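You operate a simulated robot arm through the tools that you are given. There is no shell and no other tool.

You run a simulated robot arm. Do the job below in one go: nothing can be reset, and whatever is moved stays where it is left.

## Task
Warm up the leak detector, shut its grey valve, start TEST, press ZERO.
Fine: TEST only after READY; ZERO once, with INLET at 2.0E-1 or less.

The check looks at the end state, three seconds after you hand in, the way a careful person would. Anything else that was tipped, shoved, dropped, spilled or broken makes it a failure.

## Robot
A 6-joint arm with a two-finger parallel gripper, fixed in place. Base frame: the origin is at the foot of the arm, x ahead of it, y to its left, z up; the work surface is at about z = 900. Readings come in mm, degrees, newtons and seconds.
With the tool pointing down near the work surface it reaches from about 360 to 760 mm from the base axis. Its first joint turns from -66.0 to 66.0 degrees. Payload 2.45 kg.
The tool frame sits at the grasp point between the pads (the TCP): z along the fingers, y along the line on which they close. The tips reach 24 mm beyond it. Largest opening 68 mm; finger width 17, thickness 10; the body of the gripper, 40 by 70 mm, starts 41 mm behind the TCP.
Orientation is that of the tool frame in the base frame, as [roll, pitch, yaw] about the fixed x, y, z axes, in that order (R = Rz(yaw) Ry(pitch) Rx(roll)). With the fingers straight down and closing along the base's y, the tool's x points along the base's -x, its y along +y and its z along -z.

## Interface
- The arm moves only by the tool servo_tool. Its argument "series" is a list of rows, each a list of 6 numbers: the shift along the tool's x, y, z in cm, then the turn, a rotation vector about the tool's x, y, z in degrees. In form: [[dx, dy, dz, ax, ay, az], ...]. A call has 1 to 20 rows; each row shifts and turns the commanded pose from where the row before left it, along the tool's axes as they then stand. "claw" is the closure in counts, from 0 (fully open) to 255 (shut), set as the call begins (left out, the last holds). Rows are played at 5 a second. More than 50 mm and 8.6 degrees between two rows, or a gripper value outside its range, and nothing of the call is played. Where a pose cannot be reached the arm comes as near as it can. A force on the tool above 40 N (or 10 N above the force at the start of the call, whichever is more), or a blocked arm, ends the call early, and 0.2 s more pass. The fingers move at their own pace (about 108 mm/s each) and stop on an object; they squeeze with about 26 N. The grip force told is the motor's: it shows also when the fingers shut on nothing. Time passes only in rows, and 0.2 s behind the last, so rows that do not move let the fingers close. It gives the time, the measured TCP pose, the force on the tool (base axes), the opening and the grip force at its end, in the units of the frame above (readings bear some noise), with the torque about the TCP (base axes, N m) and any sound that the robot's microphone picked up.
- Cameras (640 x 400 px; columns grow to the right, rows downward): "scene" is fixed at [161.6, 423.7, 1443.3]; the picture's right is [-0.74, -0.67, 0.00], its down [-0.52, 0.57, -0.64] and it looks along [0.43, -0.47, -0.77] (base axes); focal length 214 px, centre (320, 200). "wrist" rides on the gripper at [84, 11, -75] in the tool frame; the picture's right is [-0.13, 0.99, 0.00], its down [-0.60, -0.08, -0.79] and it looks along [-0.79, -0.10, 0.61] (tool axes); focal length 251 px, centre (320, 200).
- get_image(camera): a new picture of that camera. The clock stands still meanwhile.
- probe_pixels(camera, pixels): for up to 12 pixels [column, row] of the newest picture of that camera ("zoom" is the newest enlarged one), the place [x, y, z] in the base frame of the surface seen there, good to about 2 mm. The clock stands still meanwhile.
- inspect(camera, box): a new picture of the part [left, top, right, bottom] of that camera's present view, enlarged. The clock stands still meanwhile.
- finish_job(): hands the job in; it is judged then, once.

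Unless the task says otherwise, let go and move clear before handing in.

The tools are called after "Request:" as name(argument=value, ...) on one line, values as JSON. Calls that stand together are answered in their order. servo_tool: Moves the arm, as the interface text tells. Its arguments: {"type":"object","properties":{"series":{"type":"array","items":{"type":"array","items":{"type":"number"}}},"claw":{"type":"number"}},"required":["series"]} The other tools are called the same way: get_image (camera) takes a picture; probe_pixels (camera, pixels) gives the place of the surface under pixels of a picture; inspect (camera, box) takes an enlarged picture of a part of a camera's view; finish_job () hands the job in.

At the start:

```text
time: 0.0
tcp_pos: [459.1, 156.4, 1278.1]
ee_rot: [-179.9, 0.0, -180.0]
contact_force: [0.1, 0.3, 0.3]
wrist_torque: [-0.03, 0.0, 0.01]
finger_gap: 68.0
grasp_force: 0.1
```

scene: 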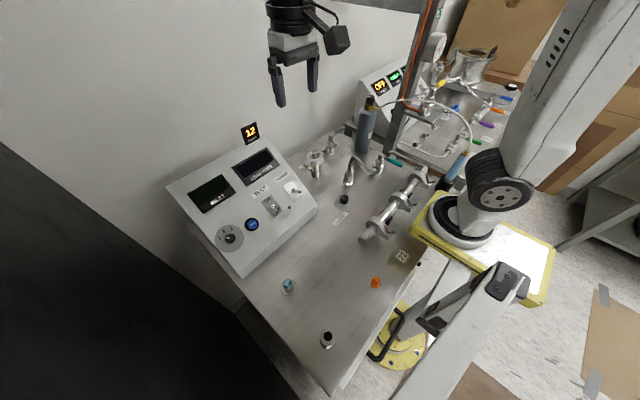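
wrist: 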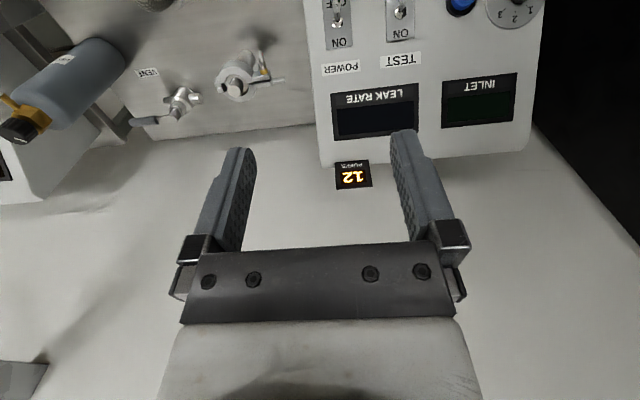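

The scene view shows the leak detector console around (240,205), with displays at (212,193) and (255,165), and valves around (350,175). I'll enlarge those areas before I move anything.

Request:
inspect(camera="scene", box=[160, 110, 330, 280])

Request:
inspect(camera="scene", box=[290, 60, 450, 240])

Request:
inspect(camera="scene", box=[360, 40, 530, 180])

Request:
inspect(camera="scene", box=[240, 220, 440, 370])

Request:
inspect(camera="wrist", box=[300, 0, 560, 200])

Request:
inspect(camera="wrist", box=[0, 0, 300, 200])

```text
2.35 times, centred on (245, 195) of scene
```

zoom: 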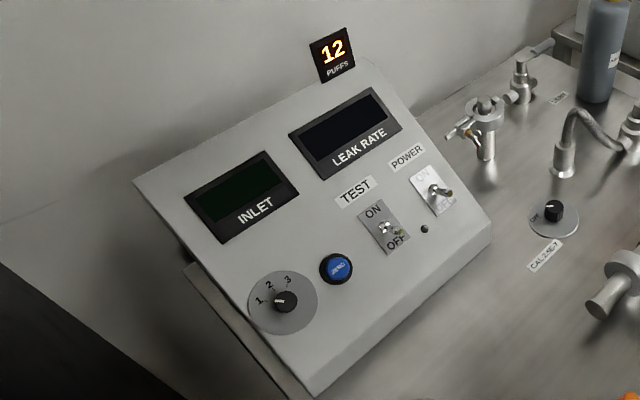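

```text
2.22 times, centred on (370, 150) of scene
```

zoom: 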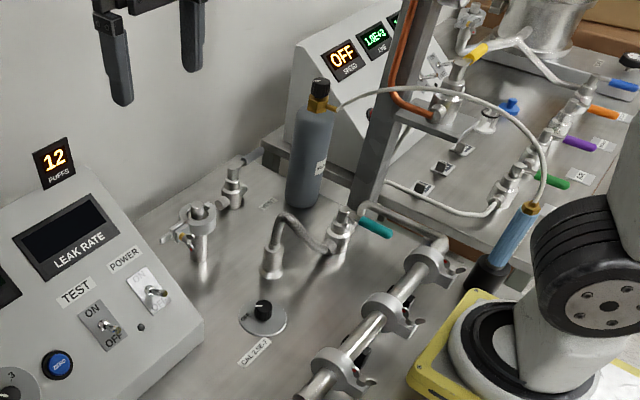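

```text
2.86 times, centred on (445, 110) of scene
```

zoom: 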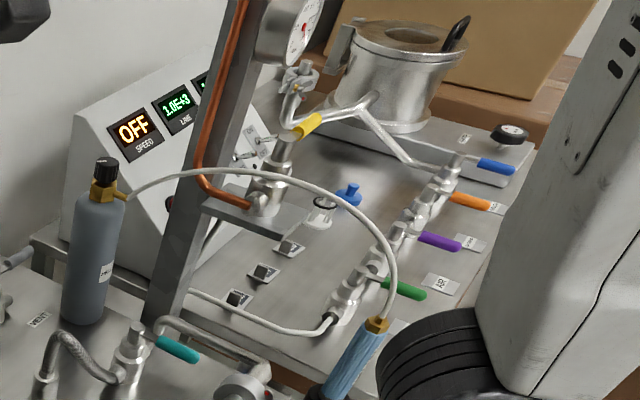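

```text
2.67 times, centred on (340, 295) of scene
```

zoom: 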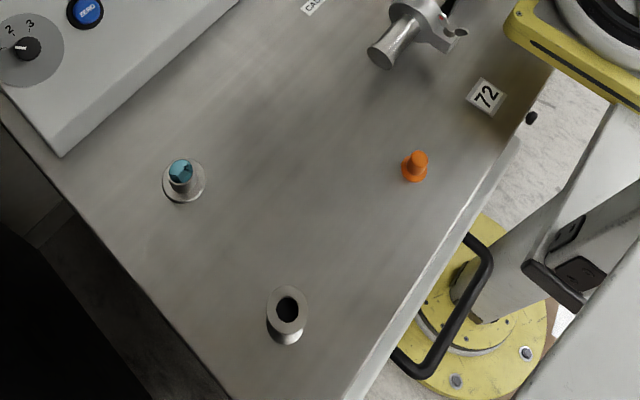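

```text
2.00 times, centred on (430, 100) of wrist
```

zoom: 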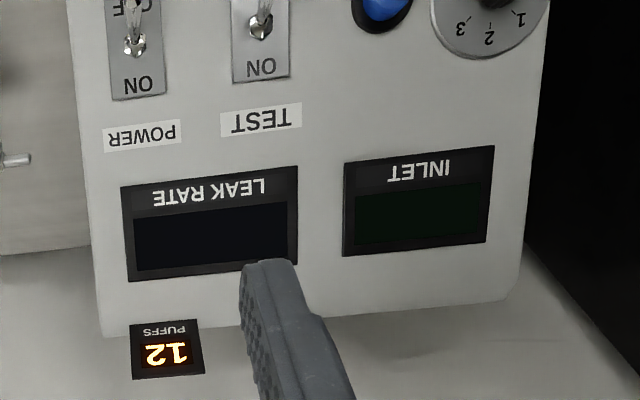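

```text
2.00 times, centred on (150, 100) of wrist
```

zoom: 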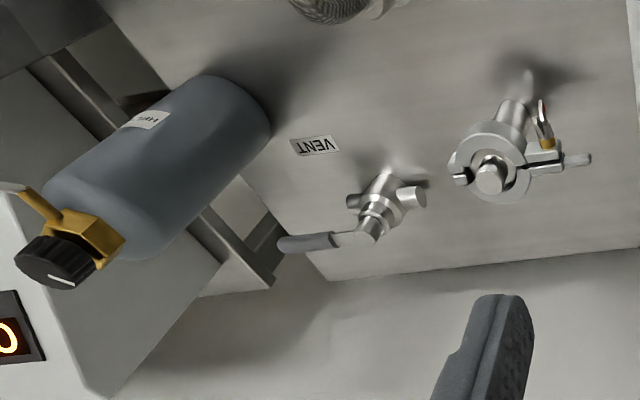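

The POWER and TEST toggles both appear to be at OFF and the displays are dark. The grey-lever valve beside the VENT label, wrist zoom (330,240), looks like the one to shut. I'll probe for 3D positions.

Request:
inspect(camera="scene", box=[230, 155, 320, 225])

Request:
inspect(camera="scene", box=[290, 120, 400, 200])

Request:
inspect(camera="wrist", box=[300, 0, 460, 100])

Request:
inspect(camera="wrist", box=[110, 40, 290, 150])

```text
5.71 times, centred on (275, 190) of scene
```

zoom: 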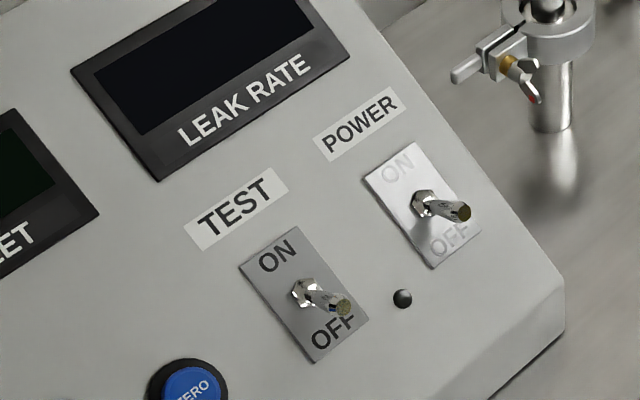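

```text
5.00 times, centred on (345, 160) of scene
```

zoom: 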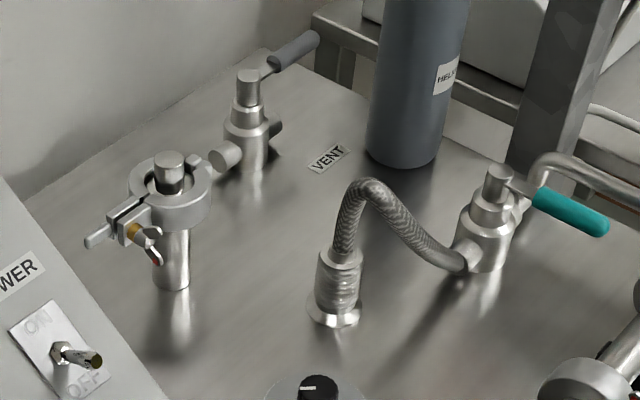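

```text
4.00 times, centred on (380, 50) of wrist
```

zoom: 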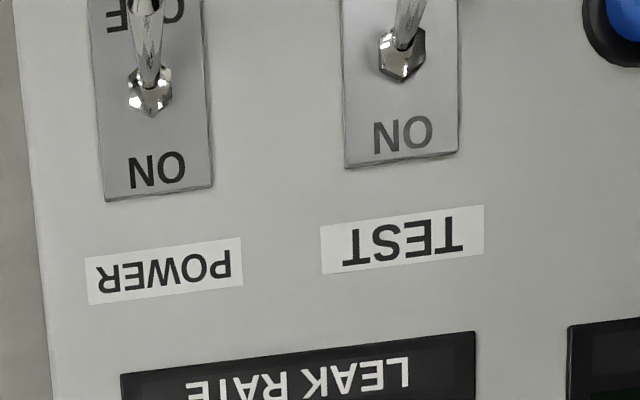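

```text
3.56 times, centred on (200, 95) of wrist
```

zoom: 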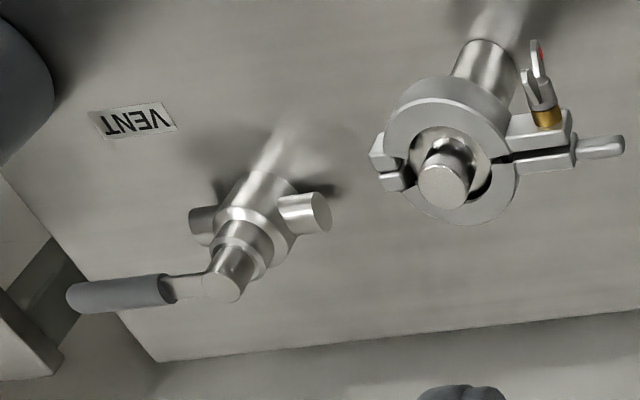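

The POWER and TEST levers lean toward OFF, and the grey lever is roughly in line with its side ports, which means open. I'll probe positions on both views.

Request:
get_image(camera="scene")

Request:
get_image(camera="wrist")

Request:
inspect(camera="scene", box=[230, 155, 320, 225])

Request:
probe_pixels(camera="zoom", pixels=[[462, 211], [420, 203], [398, 165], [448, 245], [342, 306], [303, 293], [278, 255], [335, 335], [190, 392], [403, 299], [550, 320], [245, 205]])

Request:
probe_pixels(camera="scene", pixels=[[170, 190], [240, 275], [317, 210], [252, 225], [232, 237], [295, 188], [345, 200], [346, 198], [288, 286], [328, 340], [376, 282], [250, 130]])

Request:
probe_pixels(camera="wrist", pixels=[[140, 122], [155, 120], [178, 115], [172, 108], [198, 99], [168, 101], [237, 88], [275, 80], [150, 73], [70, 75], [20, 130], [190, 95]])

```text
taken
```

scene: 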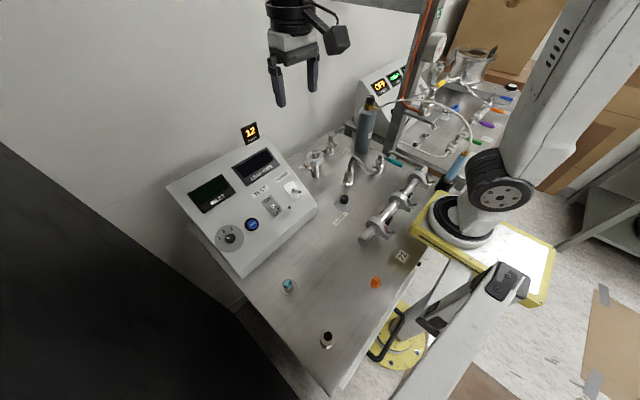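

```text
taken
```

wrist: 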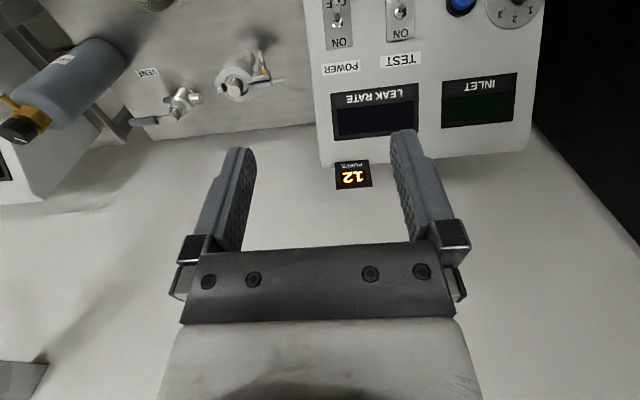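

```text
5.71 times, centred on (275, 190) of scene
```

zoom: 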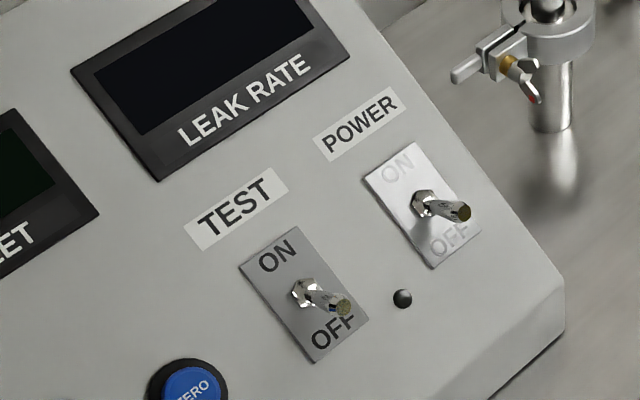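

```text
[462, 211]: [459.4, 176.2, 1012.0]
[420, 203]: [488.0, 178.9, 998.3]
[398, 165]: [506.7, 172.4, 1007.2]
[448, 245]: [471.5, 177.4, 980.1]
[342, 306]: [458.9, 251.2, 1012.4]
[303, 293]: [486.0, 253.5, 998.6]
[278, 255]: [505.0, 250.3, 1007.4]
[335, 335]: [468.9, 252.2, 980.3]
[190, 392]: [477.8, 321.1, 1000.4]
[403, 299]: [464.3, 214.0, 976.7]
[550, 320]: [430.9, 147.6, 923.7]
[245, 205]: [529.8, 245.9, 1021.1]
```

```text
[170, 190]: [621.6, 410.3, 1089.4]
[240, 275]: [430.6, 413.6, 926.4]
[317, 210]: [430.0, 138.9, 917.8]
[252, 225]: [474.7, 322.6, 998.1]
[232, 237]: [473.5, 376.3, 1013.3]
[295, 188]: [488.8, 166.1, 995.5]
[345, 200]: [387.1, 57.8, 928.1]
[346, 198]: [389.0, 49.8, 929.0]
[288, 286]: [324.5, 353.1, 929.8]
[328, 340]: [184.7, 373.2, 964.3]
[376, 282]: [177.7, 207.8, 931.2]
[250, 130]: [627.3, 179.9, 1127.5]
```

```text
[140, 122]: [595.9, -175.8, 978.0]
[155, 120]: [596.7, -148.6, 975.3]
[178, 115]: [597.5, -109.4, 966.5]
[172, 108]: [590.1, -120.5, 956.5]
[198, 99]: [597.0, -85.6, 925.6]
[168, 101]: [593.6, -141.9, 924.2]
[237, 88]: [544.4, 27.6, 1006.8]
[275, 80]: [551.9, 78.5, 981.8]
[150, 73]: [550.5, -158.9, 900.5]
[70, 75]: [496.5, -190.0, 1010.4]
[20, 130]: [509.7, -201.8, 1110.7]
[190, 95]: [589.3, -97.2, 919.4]
```

The panel slopes up and away at about 36°. POWER's base is near (488,179,998) with its tip at (459,176,1012), and TEST is at y≈252. I'll probe more panel, wall, bottle and valve points.

Request:
probe_pixels(camera="scene", pixels=[[245, 262], [250, 240], [265, 225], [290, 215], [305, 212], [200, 210], [270, 185], [253, 142], [283, 160], [235, 248], [222, 200], [215, 235]])

Request:
probe_pixels(camera="wrist", pixels=[[130, 124], [148, 121], [165, 119], [185, 117], [200, 160], [120, 160], [110, 60], [60, 110], [100, 50], [180, 90], [232, 75], [262, 60]])

Request:
inspect(camera="scene", box=[300, 110, 390, 190])

Request:
probe_pixels(camera="zoom", pixels=[[210, 150], [240, 130], [300, 95], [270, 110], [220, 215], [180, 220], [260, 195], [380, 130], [440, 250], [495, 130], [300, 230], [130, 240]])

```text
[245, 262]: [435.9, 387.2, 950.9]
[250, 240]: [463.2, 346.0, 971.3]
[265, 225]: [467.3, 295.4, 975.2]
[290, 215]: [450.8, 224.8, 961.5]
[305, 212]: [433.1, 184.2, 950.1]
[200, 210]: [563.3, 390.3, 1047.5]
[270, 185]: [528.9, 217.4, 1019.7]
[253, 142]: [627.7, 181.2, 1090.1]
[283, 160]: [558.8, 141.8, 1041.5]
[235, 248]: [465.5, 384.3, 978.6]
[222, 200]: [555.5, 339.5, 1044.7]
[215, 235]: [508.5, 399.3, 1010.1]
```

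```text
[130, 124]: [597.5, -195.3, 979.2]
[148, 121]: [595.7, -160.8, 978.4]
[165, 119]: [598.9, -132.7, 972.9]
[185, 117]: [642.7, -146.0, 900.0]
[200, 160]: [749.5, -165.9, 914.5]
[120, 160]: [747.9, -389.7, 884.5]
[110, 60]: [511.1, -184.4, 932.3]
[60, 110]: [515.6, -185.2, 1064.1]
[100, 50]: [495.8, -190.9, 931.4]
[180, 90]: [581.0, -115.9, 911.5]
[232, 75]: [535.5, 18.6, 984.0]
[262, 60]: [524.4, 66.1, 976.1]
```

```text
5.00 times, centred on (345, 150) of scene
```

zoom: 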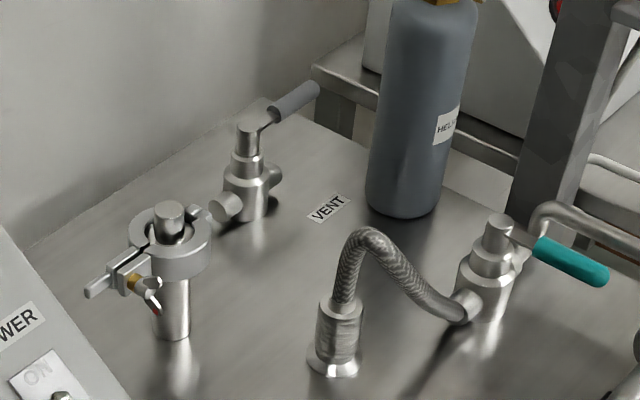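

```text
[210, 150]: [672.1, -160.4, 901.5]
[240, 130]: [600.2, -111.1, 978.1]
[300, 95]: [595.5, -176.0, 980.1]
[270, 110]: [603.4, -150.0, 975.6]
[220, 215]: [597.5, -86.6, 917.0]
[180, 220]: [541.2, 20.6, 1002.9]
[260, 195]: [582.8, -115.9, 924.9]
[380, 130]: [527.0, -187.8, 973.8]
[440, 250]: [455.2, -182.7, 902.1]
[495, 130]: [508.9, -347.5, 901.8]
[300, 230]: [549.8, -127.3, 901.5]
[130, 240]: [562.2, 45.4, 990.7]
```

Panel slope fits 36.6°, with the POWER lever tip about 34 mm off the panel and leaning to OFF. I'll close the fingers and tilt the tool square to the panel while still high up.

Request:
servo_tool(series=[[0, 0, 0, 0, -7.32, 0], [0, 0, 0, 0, -7.32, 0], [0, 0, 0, 0, -7.32, 0], [0, 0, 0, 0, -7.32, 0], [0, 0, 0, 0, -7.32, 0], [0, 0, 0, 0, 0, 0]], claw=255)

```text
time: 1.4
tcp_pos: [457.6, 155.8, 1278.7]
ee_rot: [180.0, 36.6, -179.9]
contact_force: [-0.5, 0.3, 1.4]
wrist_torque: [0.0, 0.0, -0.01]
finger_gap: 0.1
grasp_force: 23.6
```

The tool is tilted 36.6° as wanted and the fingers are shut. Next I move to a point above and down-slope of the POWER lever.

Request:
servo_tool(series=[[2.32, 0.265, 1.91, 0, 0, 0], [2.32, 0.265, 1.91, 0, 0, 0], [2.32, 0.265, 1.91, 0, 0, 0], [2.32, 0.265, 1.91, 0, 0, 0], [2.32, 0.265, 1.91, 0, 0, 0], [2.32, 0.265, 1.91, 0, 0, 0], [2.32, 0.265, 1.91, 0, 0, 0], [2.32, 0.265, 1.91, 0, 0, 0], [0, 0, 0, 0, 0, 0]])

Request:
get_image(camera="wrist")

Request:
get_image(camera="scene")

```text
time: 3.4
tcp_pos: [400.5, 176.5, 1043.0]
ee_rot: [-179.9, 36.6, -179.9]
contact_force: [0.0, 0.2, 0.4]
wrist_torque: [-0.05, -0.06, -0.03]
finger_gap: 0.0
grasp_force: 23.1
```

```text
taken
```

wrist: 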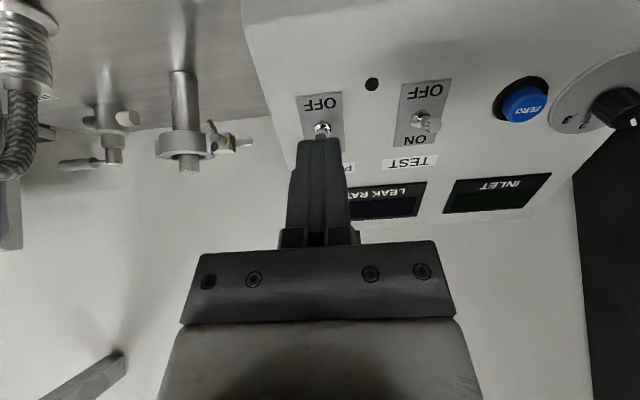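

```text
taken
```

scene: 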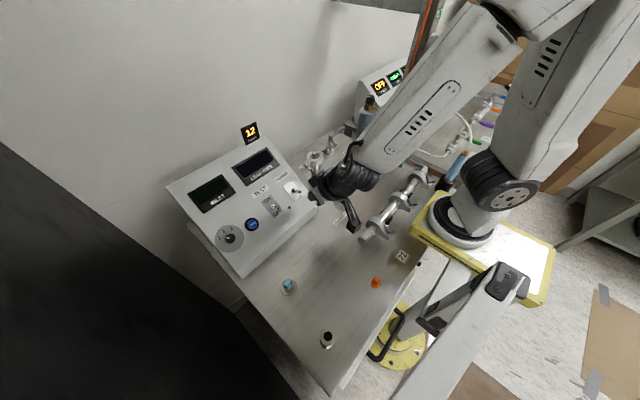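

The fingertips, wrist (320,140), line up with the POWER lever and have clear space below it. I'll lower 5 cm along the panel normal on the OFF side of the lever.

Request:
servo_tool(series=[[0, 0, 1.0, 0, 0, 0], [0, 0, 1.0, 0, 0, 0], [0, 0, 1.0, 0, 0, 0], [0, 0, 1.0, 0, 0, 0], [0, 0, 1.0, 0, 0, 0], [0, 0, 0, 0, 0, 0]])

Request:
inspect(camera="wrist", box=[220, 60, 440, 200])

Request:
inspect(camera="scene", box=[160, 110, 400, 260])

```text
time: 4.8
tcp_pos: [430.6, 178.4, 1004.3]
ee_rot: [-180.0, 36.7, 179.9]
contact_force: [0.6, 0.1, -1.9]
wrist_torque: [-0.03, 0.03, 0.02]
finger_gap: 0.0
grasp_force: 23.1
```

```text
2.86 times, centred on (330, 130) of wrist
```

zoom: 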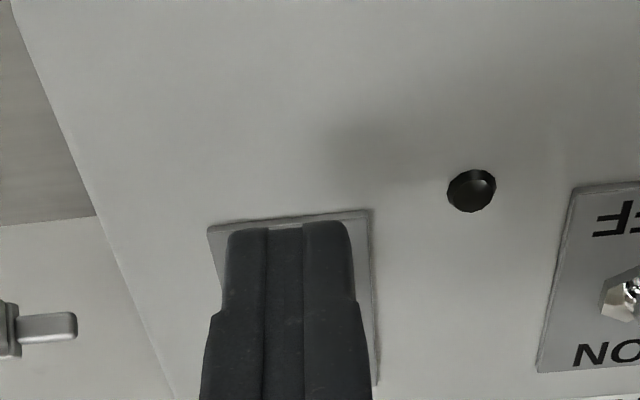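

```text
2.67 times, centred on (280, 185) of scene
```

zoom: 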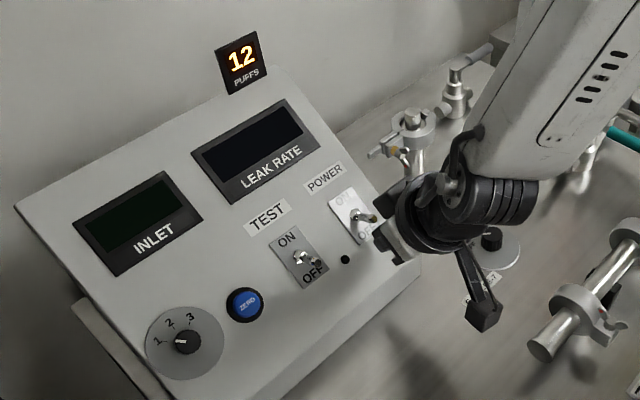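

The fingers sit over the OFF label, wrist zoom (290,230), and the lever is just up-slope of them. I'll push up-slope (tool -x) to flip POWER to ON.

Request:
servo_tool(series=[[-0.7, 0, 0, 0, 0, 0], [-0.7, 0, 0, 0, 0, 0], [-0.7, 0, 0, 0, 0, 0], [-0.7, 0, 0, 0, 0, 0], [-0.7, 0, 0, 0, 0, 0], [-0.4, 0, 0, 0, 0, 0]])

Request:
inspect(camera="scene", box=[160, 110, 400, 260])

```text
time: 6.2
tcp_pos: [458.5, 178.4, 1026.2]
ee_rot: [-179.8, 36.2, -180.0]
contact_force: [-22.5, 3.0, -2.5]
wrist_torque: [-0.09, 0.42, -0.03]
finger_gap: 0.1
grasp_force: 23.3
```

```text
2.67 times, centred on (280, 185) of scene
```

zoom: 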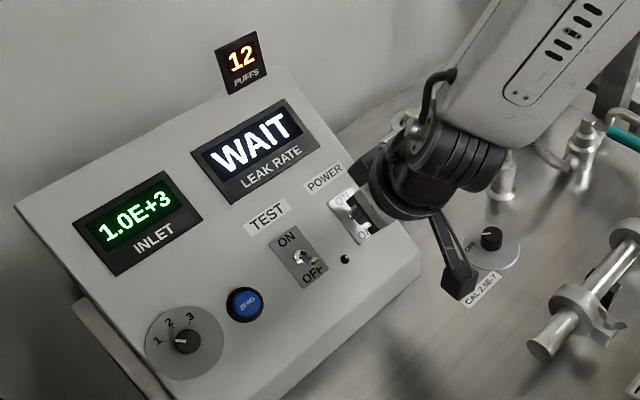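

The display reads WAIT and INLET 1.0E+3, so POWER is on and the unit is warming up. I'll back off down-slope, then retract along the normal.

Request:
servo_tool(series=[[0.8, 0, 0, 0, 0, 0], [0.8, 0, 0, 0, 0, 0], [0.8, 0, 0, 0, 0, 0], [0, 0, -2.0, 0, 0, 0], [0, 0, -3.0, 0, 0, 0], [0, 0, -3.0, 0, 0, 0], [0, 0, -3.0, 0, 0, 0], [0, 0, 0, 0, 0, 0]])

Request:
get_image(camera="scene")

Request:
inspect(camera="scene", box=[160, 110, 330, 280])

Request:
get_image(camera="wrist")

```text
time: 8.0
tcp_pos: [375.9, 178.5, 1101.4]
ee_rot: [-180.0, 36.6, 179.9]
contact_force: [1.2, 0.8, 0.6]
wrist_torque: [0.01, -0.01, 0.01]
finger_gap: 0.1
grasp_force: 24.0
```

```text
taken
```

scene: 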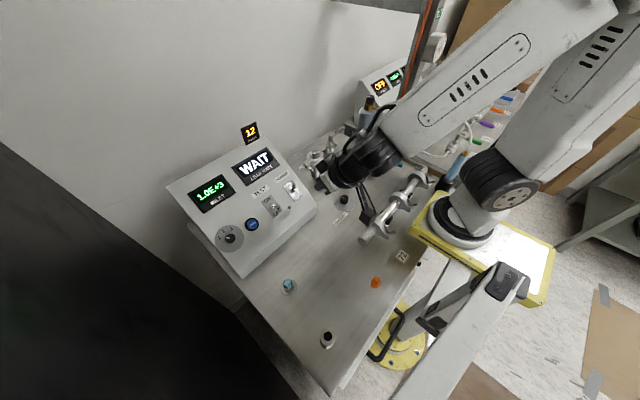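

```text
2.35 times, centred on (245, 195) of scene
```

zoom: 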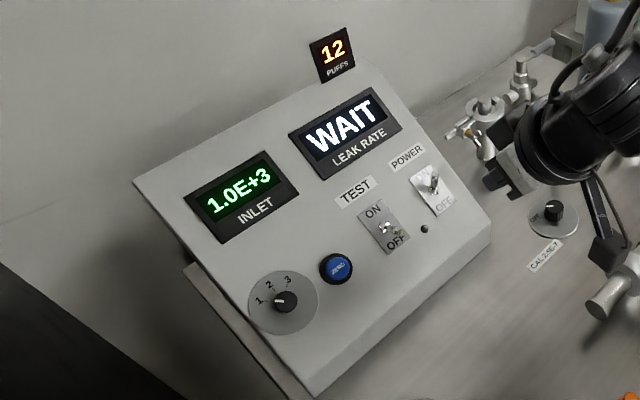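

```text
taken
```

wrist: 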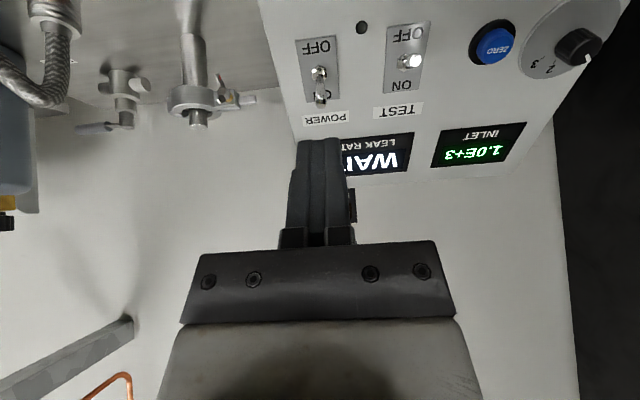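

POWER now leans to ON and the display shows WAIT. Before working on the grey vent lever I'll map the bottle, post, hose and lever nearby so the gripper clears them.

Request:
probe_pixels(camera="scene", pixels=[[389, 150], [398, 110], [412, 70], [428, 20], [434, 48], [371, 101], [366, 106], [358, 140], [372, 140], [372, 151], [378, 120], [380, 103]])

Request:
inspect(camera="scene", box=[310, 80, 400, 170])

Request:
inspect(camera="wrist", box=[0, 0, 280, 240])

Request:
probe_pixels(camera="wrist", pixels=[[85, 130], [105, 127], [120, 124], [128, 118], [143, 86], [110, 80], [15, 120], [30, 60], [10, 205], [198, 110], [250, 98], [40, 190]])

```text
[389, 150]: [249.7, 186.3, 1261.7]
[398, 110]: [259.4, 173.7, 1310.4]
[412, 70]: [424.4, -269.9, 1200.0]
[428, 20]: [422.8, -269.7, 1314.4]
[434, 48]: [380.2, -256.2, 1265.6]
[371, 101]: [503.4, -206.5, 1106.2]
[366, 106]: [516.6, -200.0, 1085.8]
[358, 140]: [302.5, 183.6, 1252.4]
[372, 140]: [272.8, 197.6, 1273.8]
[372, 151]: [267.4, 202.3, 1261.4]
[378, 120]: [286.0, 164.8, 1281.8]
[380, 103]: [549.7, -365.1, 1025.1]
```

```text
4.44 times, centred on (355, 125) of scene
```

zoom: 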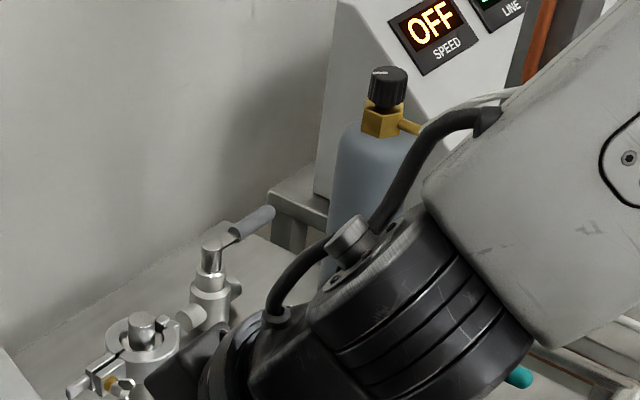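

```text
1.67 times, centred on (140, 120) of wrist
```

zoom: 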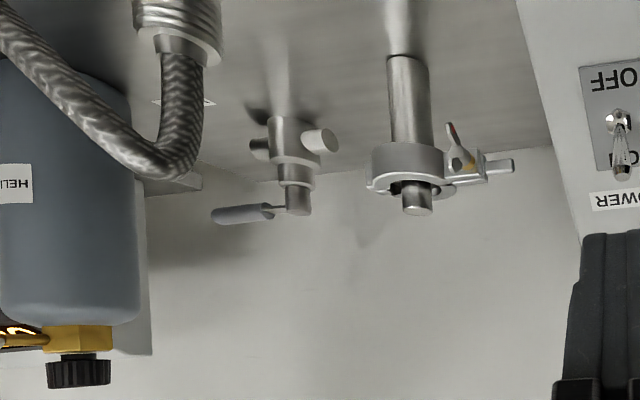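

```text
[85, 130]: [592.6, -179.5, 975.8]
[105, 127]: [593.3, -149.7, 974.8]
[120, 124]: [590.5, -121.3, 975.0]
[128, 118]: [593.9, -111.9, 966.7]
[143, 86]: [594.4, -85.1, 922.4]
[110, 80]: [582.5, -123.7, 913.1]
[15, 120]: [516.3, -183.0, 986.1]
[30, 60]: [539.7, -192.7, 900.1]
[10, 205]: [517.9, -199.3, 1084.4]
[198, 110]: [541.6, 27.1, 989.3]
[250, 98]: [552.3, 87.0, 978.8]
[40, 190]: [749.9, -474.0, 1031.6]
```

The bottle is centred near (508,-221) with radius about 37, and the post is at (424,-270). The grey lever runs along -y from its axis at (597,-112) at z≈977. I'll check where the forearm sits laterally before going there.

Request:
probe_pixels(camera="scene", pixels=[[410, 120], [450, 90], [500, 60], [560, 20], [400, 170], [440, 140], [480, 100], [540, 60], [600, 15], [540, 140], [590, 80], [620, 100]])

```text
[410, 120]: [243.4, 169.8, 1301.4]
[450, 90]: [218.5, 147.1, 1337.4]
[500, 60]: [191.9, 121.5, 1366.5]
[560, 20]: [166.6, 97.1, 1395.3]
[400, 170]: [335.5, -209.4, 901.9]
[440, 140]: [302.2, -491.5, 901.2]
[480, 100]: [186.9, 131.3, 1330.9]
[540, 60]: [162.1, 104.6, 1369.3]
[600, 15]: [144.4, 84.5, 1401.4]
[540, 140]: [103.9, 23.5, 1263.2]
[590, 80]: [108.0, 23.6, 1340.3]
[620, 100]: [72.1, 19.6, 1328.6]
```

The forearm is roughly centred on the arm plane, so the vent area is reachable without nearing the post. I'll rise 10 cm and bring the tool back to vertical.

Request:
servo_tool(series=[[-2.0, 0, -2.67, 0, 0, 0], [-2.0, 0, -2.67, 0, 0, 0], [-2.0, 0, -2.67, 0, 0, 0], [0, 0, 0, 0, 7.32, 0], [0, 0, 0, 0, 7.32, 0], [0, 0, 0, 0, 7.32, 0], [0, 0, 0, 0, 7.32, 0], [0, 0, 0, 0, 7.32, 0], [0, 0, 0, 0, 0, 0]])

Request:
inspect(camera="scene", box=[160, 110, 330, 280])

Request:
inspect(camera="scene", box=[300, 90, 430, 200])

```text
time: 10.0
tcp_pos: [383.1, 186.3, 1197.6]
ee_rot: [180.0, -0.1, -180.0]
contact_force: [-0.6, -0.6, 0.3]
wrist_torque: [-0.02, 0.02, 0.02]
finger_gap: 0.3
grasp_force: 24.1
out of reach, approached as far as the arm can: row 3
```

```text
2.35 times, centred on (245, 195) of scene
```

zoom: 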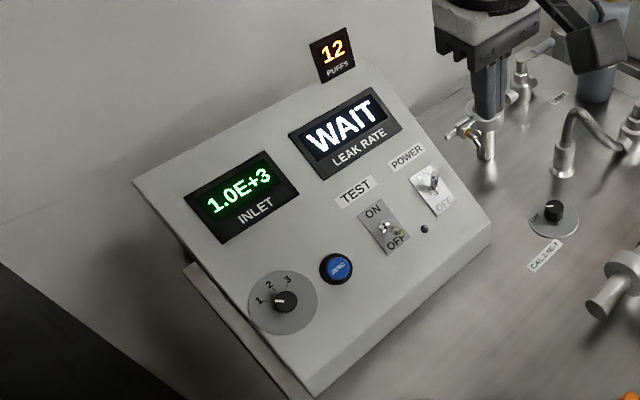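

```text
3.64 times, centred on (365, 145) of scene
```

zoom: 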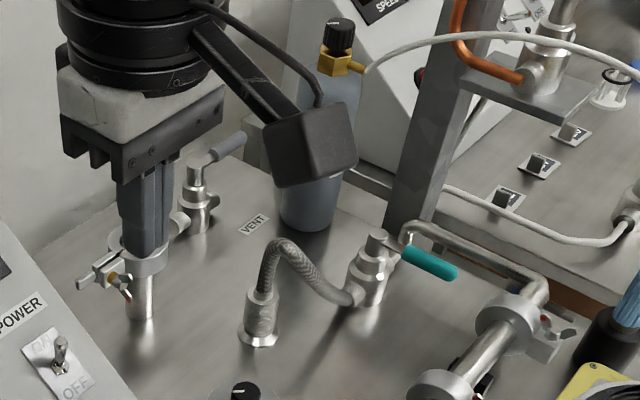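

The tool is vertical again at (383,186,1198) and the display still says WAIT. I'll probe the hose, teal valve and vent valve in this clear zoom.

Request:
probe_pixels(camera="zoom", pixels=[[285, 245], [262, 300], [340, 295], [378, 240], [430, 262], [358, 62], [340, 35], [310, 225], [196, 170], [182, 222], [230, 142], [315, 130]])

```text
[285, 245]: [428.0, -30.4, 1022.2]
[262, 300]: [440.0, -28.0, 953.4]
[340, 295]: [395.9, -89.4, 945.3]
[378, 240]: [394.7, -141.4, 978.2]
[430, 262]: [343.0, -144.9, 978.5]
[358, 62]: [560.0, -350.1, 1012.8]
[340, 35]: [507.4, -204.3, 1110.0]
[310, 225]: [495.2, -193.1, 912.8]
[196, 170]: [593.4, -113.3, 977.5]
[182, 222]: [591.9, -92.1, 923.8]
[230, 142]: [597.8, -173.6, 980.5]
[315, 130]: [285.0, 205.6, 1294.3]
```

The teal lever, crosswise to its ports, points along -x, so I expect the vent lever to shut by swinging from -y to -x. I'll move above the wall side of the grey lever and yaw 45° to keep the camera away from the bottle.

Request:
servo_tool(series=[[-1.908, -2.9, 0.397, 0, 0, 0], [-1.908, -2.9, 0.397, 0, 0, 0], [-1.908, -2.9, 0.397, 0, 0, 0], [-1.908, -2.9, 0.397, 0, 0, 0], [-1.908, -2.9, 0.397, 0, 0, 0], [-1.908, -2.9, 0.397, 0, 0, 0], [-1.908, -2.9, 0.397, 0, 0, 0], [-1.908, -2.9, 0.397, 0, 0, 0], [-1.908, -2.9, 0.397, 0, 0, 0], [-1.908, -2.9, 0.397, 0, 0, 0], [-1.908, -2.9, 0.397, 0, 0, 0], [-1.908, -2.9, 0.397, 0, 0, 0], [0, 0, 0, 0, 0, 7.5], [0, 0, 0, 0, 0, 7.5], [0, 0, 0, 0, 0, 7.5], [0, 0, 0, 0, 0, 7.5], [0, 0, 0, 0, 0, 7.5], [0, 0, 0, 0, 0, 7.5], [0, 0, 0, 0, 0, 0]])

Request:
get_image(camera="wrist")

Request:
get_image(camera="scene")

Request:
inspect(camera="scene", box=[290, 60, 430, 180])

```text
time: 14.0
tcp_pos: [613.0, -161.9, 1149.0]
ee_rot: [180.0, 0.0, 134.8]
contact_force: [1.0, 0.4, -0.6]
wrist_torque: [-0.02, 0.0, 0.0]
finger_gap: 0.1
grasp_force: 23.7
```

```text
taken
```

wrist: 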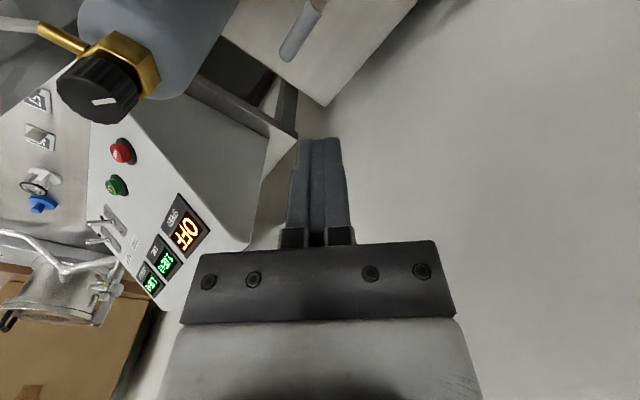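

```text
taken
```

scene: 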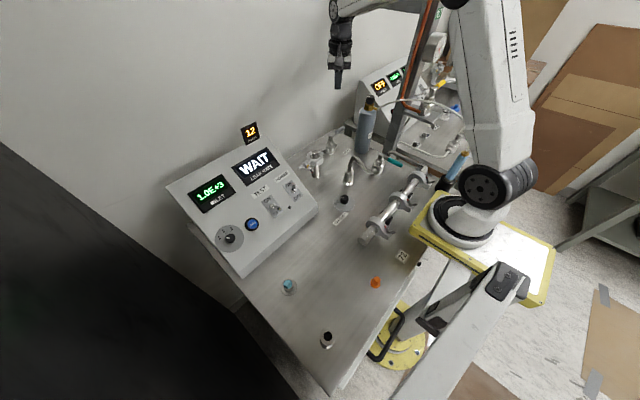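

```text
3.33 times, centred on (360, 120) of scene
```

zoom: 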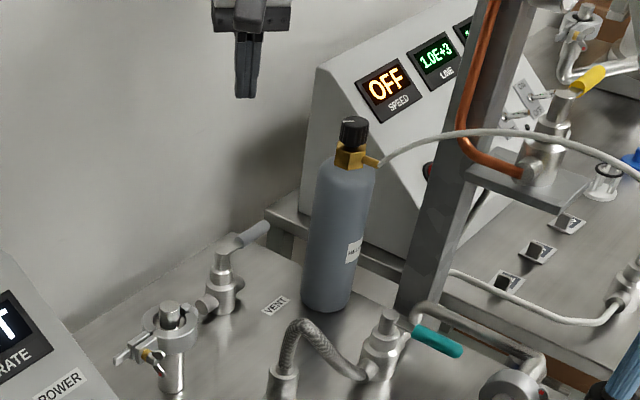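

The tool hangs over the wall side of the lever. I'll shift 17 mm toward the wall so the finger corner clears the grip, then descend until the tips are about 15 mm below lever height.

Request:
servo_tool(series=[[-1.2, 1.2, 0, 0, 0, 0], [0, 0, 3.3, 0, 0, 0], [0, 0, 3.3, 0, 0, 0], [0, 0, 3.3, 0, 0, 0], [0, 0, 3.3, 0, 0, 0], [0, 0, 3.2, 0, 0, 0], [0, 0, 0, 0, 0, 0]])

Request:
inspect(camera="wrist", box=[200, 0, 440, 220])

Request:
inspect(camera="scene", box=[290, 80, 410, 180])

```text
time: 15.6
tcp_pos: [631.4, -161.5, 985.8]
ee_rot: [-180.0, 0.0, 135.0]
contact_force: [0.2, 0.8, 0.1]
wrist_torque: [0.04, 0.02, -0.03]
finger_gap: 0.1
grasp_force: 23.6
```

```text
1.82 times, centred on (320, 110) of wrist
```

zoom: 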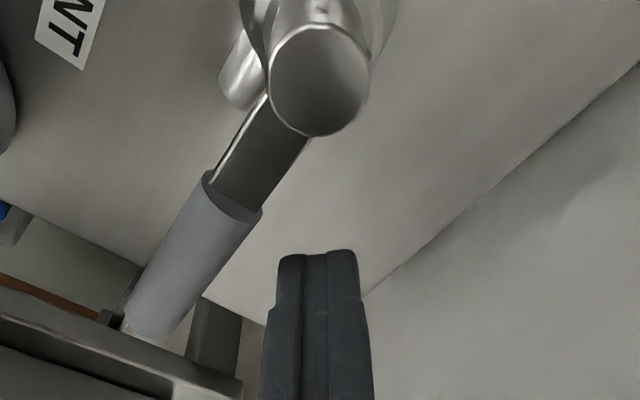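

```text
4.00 times, centred on (350, 130) of scene
```

zoom: 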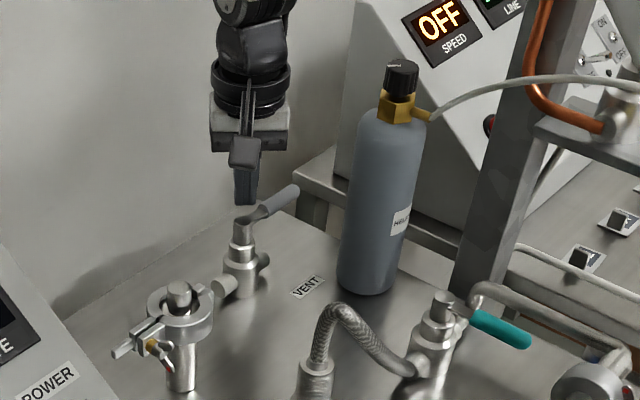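

The finger stands beside the grip on the wall side, wrist zoom (320,260), with a clear gap. I'll move into contact and push the first 20° or so toward -x, watching the force to learn whether it turns that way.

Request:
servo_tool(series=[[0.5, -0.54, 0, 0, 0, 0], [0.51, -0.54, 0, 0, 0, 0], [0.44, -0.59, 0, 0, 0, 0], [0.44, -0.59, 0, 0, 0, 0], [0.44, -0.59, 0, 0, 0, 0], [0, 0, 0, 0, 0, 0]])

Request:
inspect(camera="wrist", box=[200, 0, 440, 220])

Request:
inspect(camera="scene", box=[290, 80, 410, 180])

```text
time: 17.0
tcp_pos: [593.2, -164.5, 983.5]
ee_rot: [-180.0, 0.0, 135.0]
contact_force: [0.1, -0.7, -0.3]
wrist_torque: [0.0, 0.0, -0.03]
finger_gap: 0.2
grasp_force: 23.4
```

```text
1.82 times, centred on (320, 110) of wrist
```

zoom: 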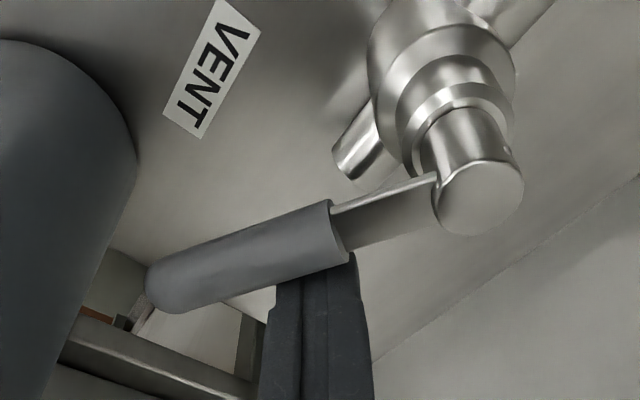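

```text
4.00 times, centred on (350, 130) of scene
```

zoom: 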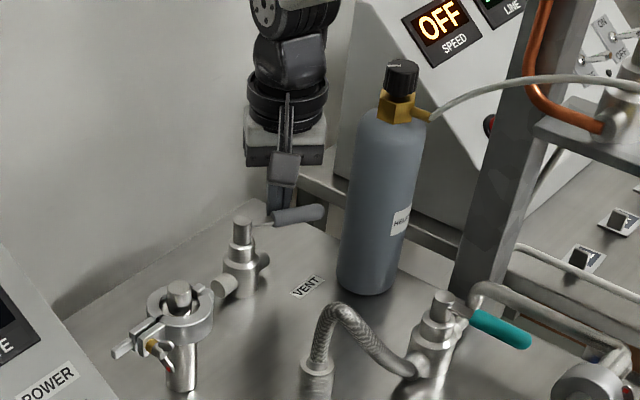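

The lever turns easily toward -x; it's already about 22° round with almost no load. I'll keep following the arc to roughly 70°.

Request:
servo_tool(series=[[0.65, -0.34, 0, 0, 0, 0], [0.65, -0.34, 0, 0, 0, 0], [0.65, -0.34, 0, 0, 0, 0], [0.577, -0.1, 0, 0, 0, 0], [0.577, -0.1, 0, 0, 0, 0], [0.577, -0.1, 0, 0, 0, 0], [0, 0, 0, 0, 0, 0]])

Request:
inspect(camera="wrist", box=[160, 0, 480, 220])

Request:
inspect(camera="scene", box=[290, 80, 410, 180])

```text
time: 18.6
tcp_pos: [558.4, -146.7, 983.7]
ee_rot: [180.0, 0.0, 135.0]
contact_force: [1.1, -1.3, -1.3]
wrist_torque: [-0.02, 0.01, 0.0]
finger_gap: 0.0
grasp_force: 23.8
```

```text
1.82 times, centred on (320, 110) of wrist
```

zoom: 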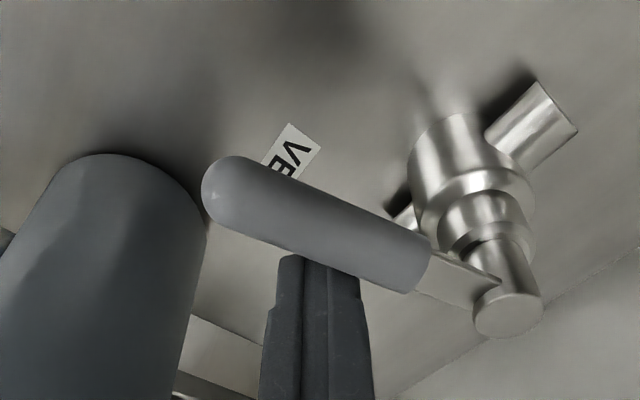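

```text
4.00 times, centred on (350, 130) of scene
```

zoom: 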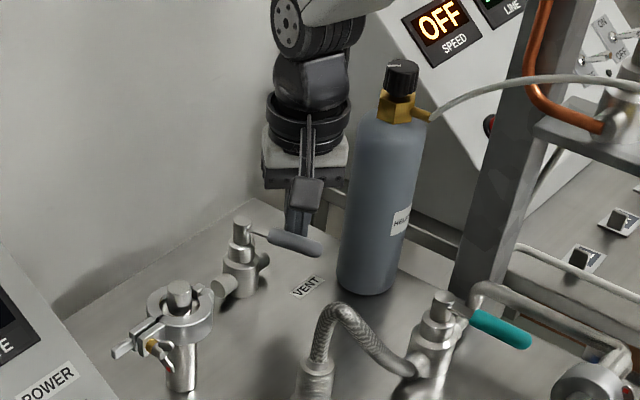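

The lever is around 70° round and the bottle is untouched. I'll push the last stretch in small steps until it points along -x or meets its stop.

Request:
servo_tool(series=[[0.62, 0.09, 0, 0, 0, 0], [0.62, 0.09, 0, 0, 0, 0], [0.62, 0.09, 0, 0, 0, 0], [0, 0, 0, 0, 0, 0]])

Request:
inspect(camera="wrist", box=[160, 0, 480, 220])

Request:
inspect(camera="scene", box=[290, 80, 410, 180])

Request:
probe_pixels(camera="zoom", pixels=[[243, 222], [262, 232], [290, 250], [280, 245], [310, 258], [225, 285], [262, 260]])

```text
time: 19.4
tcp_pos: [551.5, -139.7, 985.1]
ee_rot: [179.7, 1.0, 134.9]
contact_force: [3.9, -11.4, -5.4]
wrist_torque: [-0.24, -0.06, -0.03]
finger_gap: 0.2
grasp_force: 24.2
stopped in row 4: the force on the tool passed its limit at 47 N (the readings are from after the stop); the commanded pose is now the measured one
```

```text
1.82 times, centred on (320, 110) of wrist
```

zoom: 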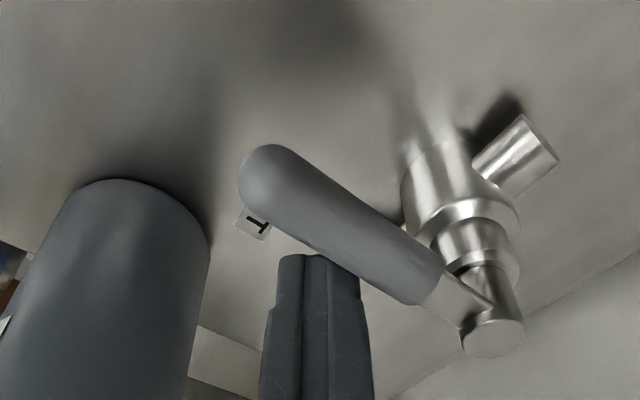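

```text
4.00 times, centred on (350, 130) of scene
```

zoom: 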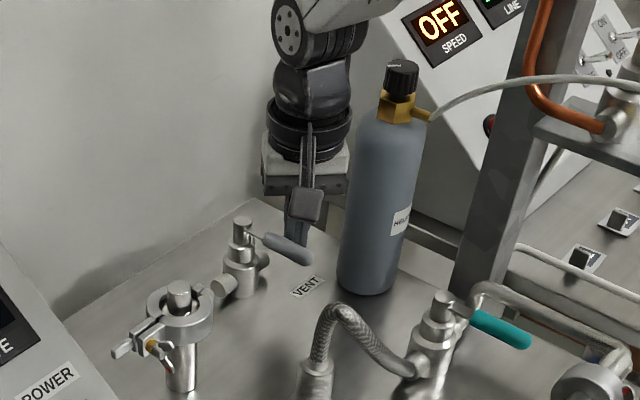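

```text
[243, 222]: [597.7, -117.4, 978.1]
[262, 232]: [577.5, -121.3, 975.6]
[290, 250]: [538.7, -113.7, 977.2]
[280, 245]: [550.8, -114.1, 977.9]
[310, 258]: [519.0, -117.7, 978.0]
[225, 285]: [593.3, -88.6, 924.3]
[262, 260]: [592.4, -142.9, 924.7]
```

The force peaked as the lever met its stop. Probes put the grip at y≈-114 to -118 with the stem at about -113, so the lever now points along -x, crosswise to its ports. I'll ease off a few mm, stay clear of the bottle, and lift straight up.

Request:
servo_tool(series=[[-0.5, -0.05, 0, 0, 0, 0], [0, 0, -1.5, 0, 0, 0], [0, 0, -3.0, 0, 0, 0], [0, 0, -4.0, 0, 0, 0], [0, 0, -4.0, 0, 0, 0], [0, 0, -4.0, 0, 0, 0], [0, 0, -4.0, 0, 0, 0], [0, 0, 0, 0, 0, 0]])

Request:
inspect(camera="scene", box=[300, 110, 390, 180])

Request:
inspect(camera="scene", box=[160, 110, 330, 280])

Request:
get_image(camera="wrist")

```text
time: 21.2
tcp_pos: [551.4, -137.7, 1190.8]
ee_rot: [179.7, 0.9, 134.9]
contact_force: [-0.6, -0.2, -0.1]
wrist_torque: [-0.01, 0.0, -0.04]
finger_gap: 0.0
grasp_force: 23.6
```

```text
5.71 times, centred on (345, 145) of scene
```

zoom: 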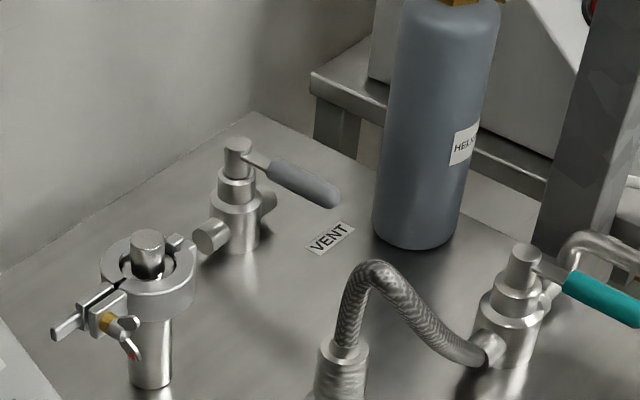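

```text
2.35 times, centred on (245, 195) of scene
```

zoom: 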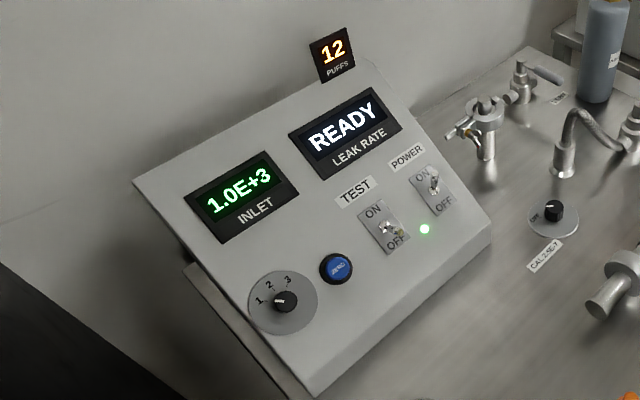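

```text
taken
```

wrist: 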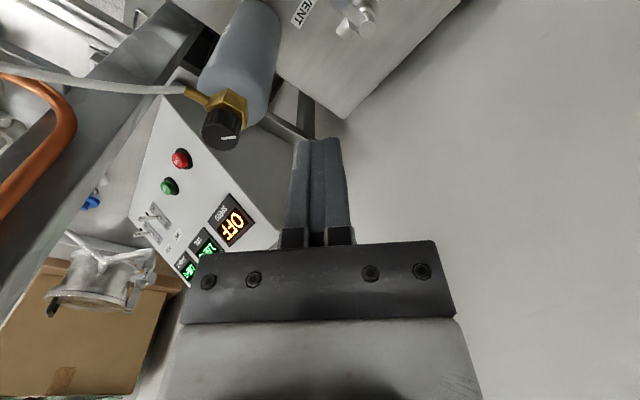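

The display now shows READY with the green lamp lit, and the grey lever lies parallel to the shut teal one. I'll check the lever angle more precisely with a tight zoom.

Request:
inspect(camera="scene", box=[325, 125, 370, 160])

Request:
probe_pixels(camera="zoom", pixels=[[205, 140], [240, 160], [270, 170], [300, 185], [330, 200], [360, 212], [385, 225], [140, 130], [270, 190], [330, 220]])

```text
11.43 times, centred on (348, 142) of scene
```

zoom: 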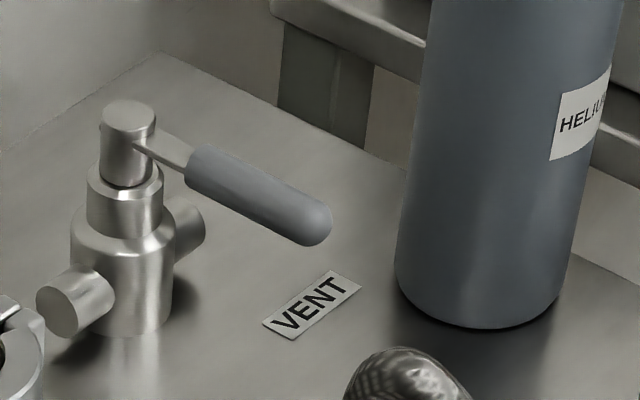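

```text
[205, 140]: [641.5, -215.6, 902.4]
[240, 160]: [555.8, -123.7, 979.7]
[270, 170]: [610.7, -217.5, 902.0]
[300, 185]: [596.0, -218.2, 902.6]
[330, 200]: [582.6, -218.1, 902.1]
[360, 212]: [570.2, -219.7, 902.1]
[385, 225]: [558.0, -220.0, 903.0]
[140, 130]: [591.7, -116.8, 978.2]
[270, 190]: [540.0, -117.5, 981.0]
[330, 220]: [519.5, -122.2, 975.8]
```

Request:
probe_pixels(camera="zoom", pixels=[[130, 113], [160, 152], [175, 155], [205, 173], [230, 183], [255, 194], [280, 205], [305, 217], [205, 150], [265, 180], [215, 195], [275, 225]])

```text
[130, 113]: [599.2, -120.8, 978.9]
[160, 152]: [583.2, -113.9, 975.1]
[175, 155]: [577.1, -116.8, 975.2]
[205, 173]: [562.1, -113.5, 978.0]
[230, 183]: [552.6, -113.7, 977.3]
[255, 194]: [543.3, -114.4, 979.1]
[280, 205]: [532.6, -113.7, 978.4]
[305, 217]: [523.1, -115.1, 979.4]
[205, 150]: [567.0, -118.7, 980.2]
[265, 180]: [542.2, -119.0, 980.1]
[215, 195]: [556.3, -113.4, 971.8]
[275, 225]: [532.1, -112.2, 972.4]
```

Along the grip, y stays within -113.4 to -115.1, so the lever is square to its ports: the vent is shut. READY is showing, so I'll turn the wrist back and cross high over to the TEST side.

Request:
servo_tool(series=[[0, 0, 0, 0, 0, -7.5], [0, 0, 0, 0, 0, -7.5], [0, 0, 0, 0, 0, -7.5], [0, 0, 0, 0, 0, -7.5], [0, 0, 0, 0, 0, -7.5], [0, 0, 0, 0, 0, -7.5], [0.914, 3.887, -0.09, 0, 0, 0], [0.914, 3.887, -0.09, 0, 0, 0], [0.914, 3.887, -0.09, 0, 0, 0], [0.914, 3.887, -0.09, 0, 0, 0], [0.914, 3.887, -0.09, 0, 0, 0], [0.914, 3.887, -0.09, 0, 0, 0], [0.914, 3.887, -0.09, 0, 0, 0], [0.914, 3.887, -0.09, 0, 0, 0], [0.914, 3.887, -0.09, 0, 0, 0], [0.914, 3.887, -0.09, 0, 0, 0], [0, 0, 0, 0, 0, 0]])

```text
time: 24.8
tcp_pos: [459.7, 252.1, 1195.5]
ee_rot: [-179.6, 0.9, 179.9]
contact_force: [0.5, -0.4, 0.0]
wrist_torque: [-0.01, -0.03, -0.02]
finger_gap: 0.2
grasp_force: 23.7
```

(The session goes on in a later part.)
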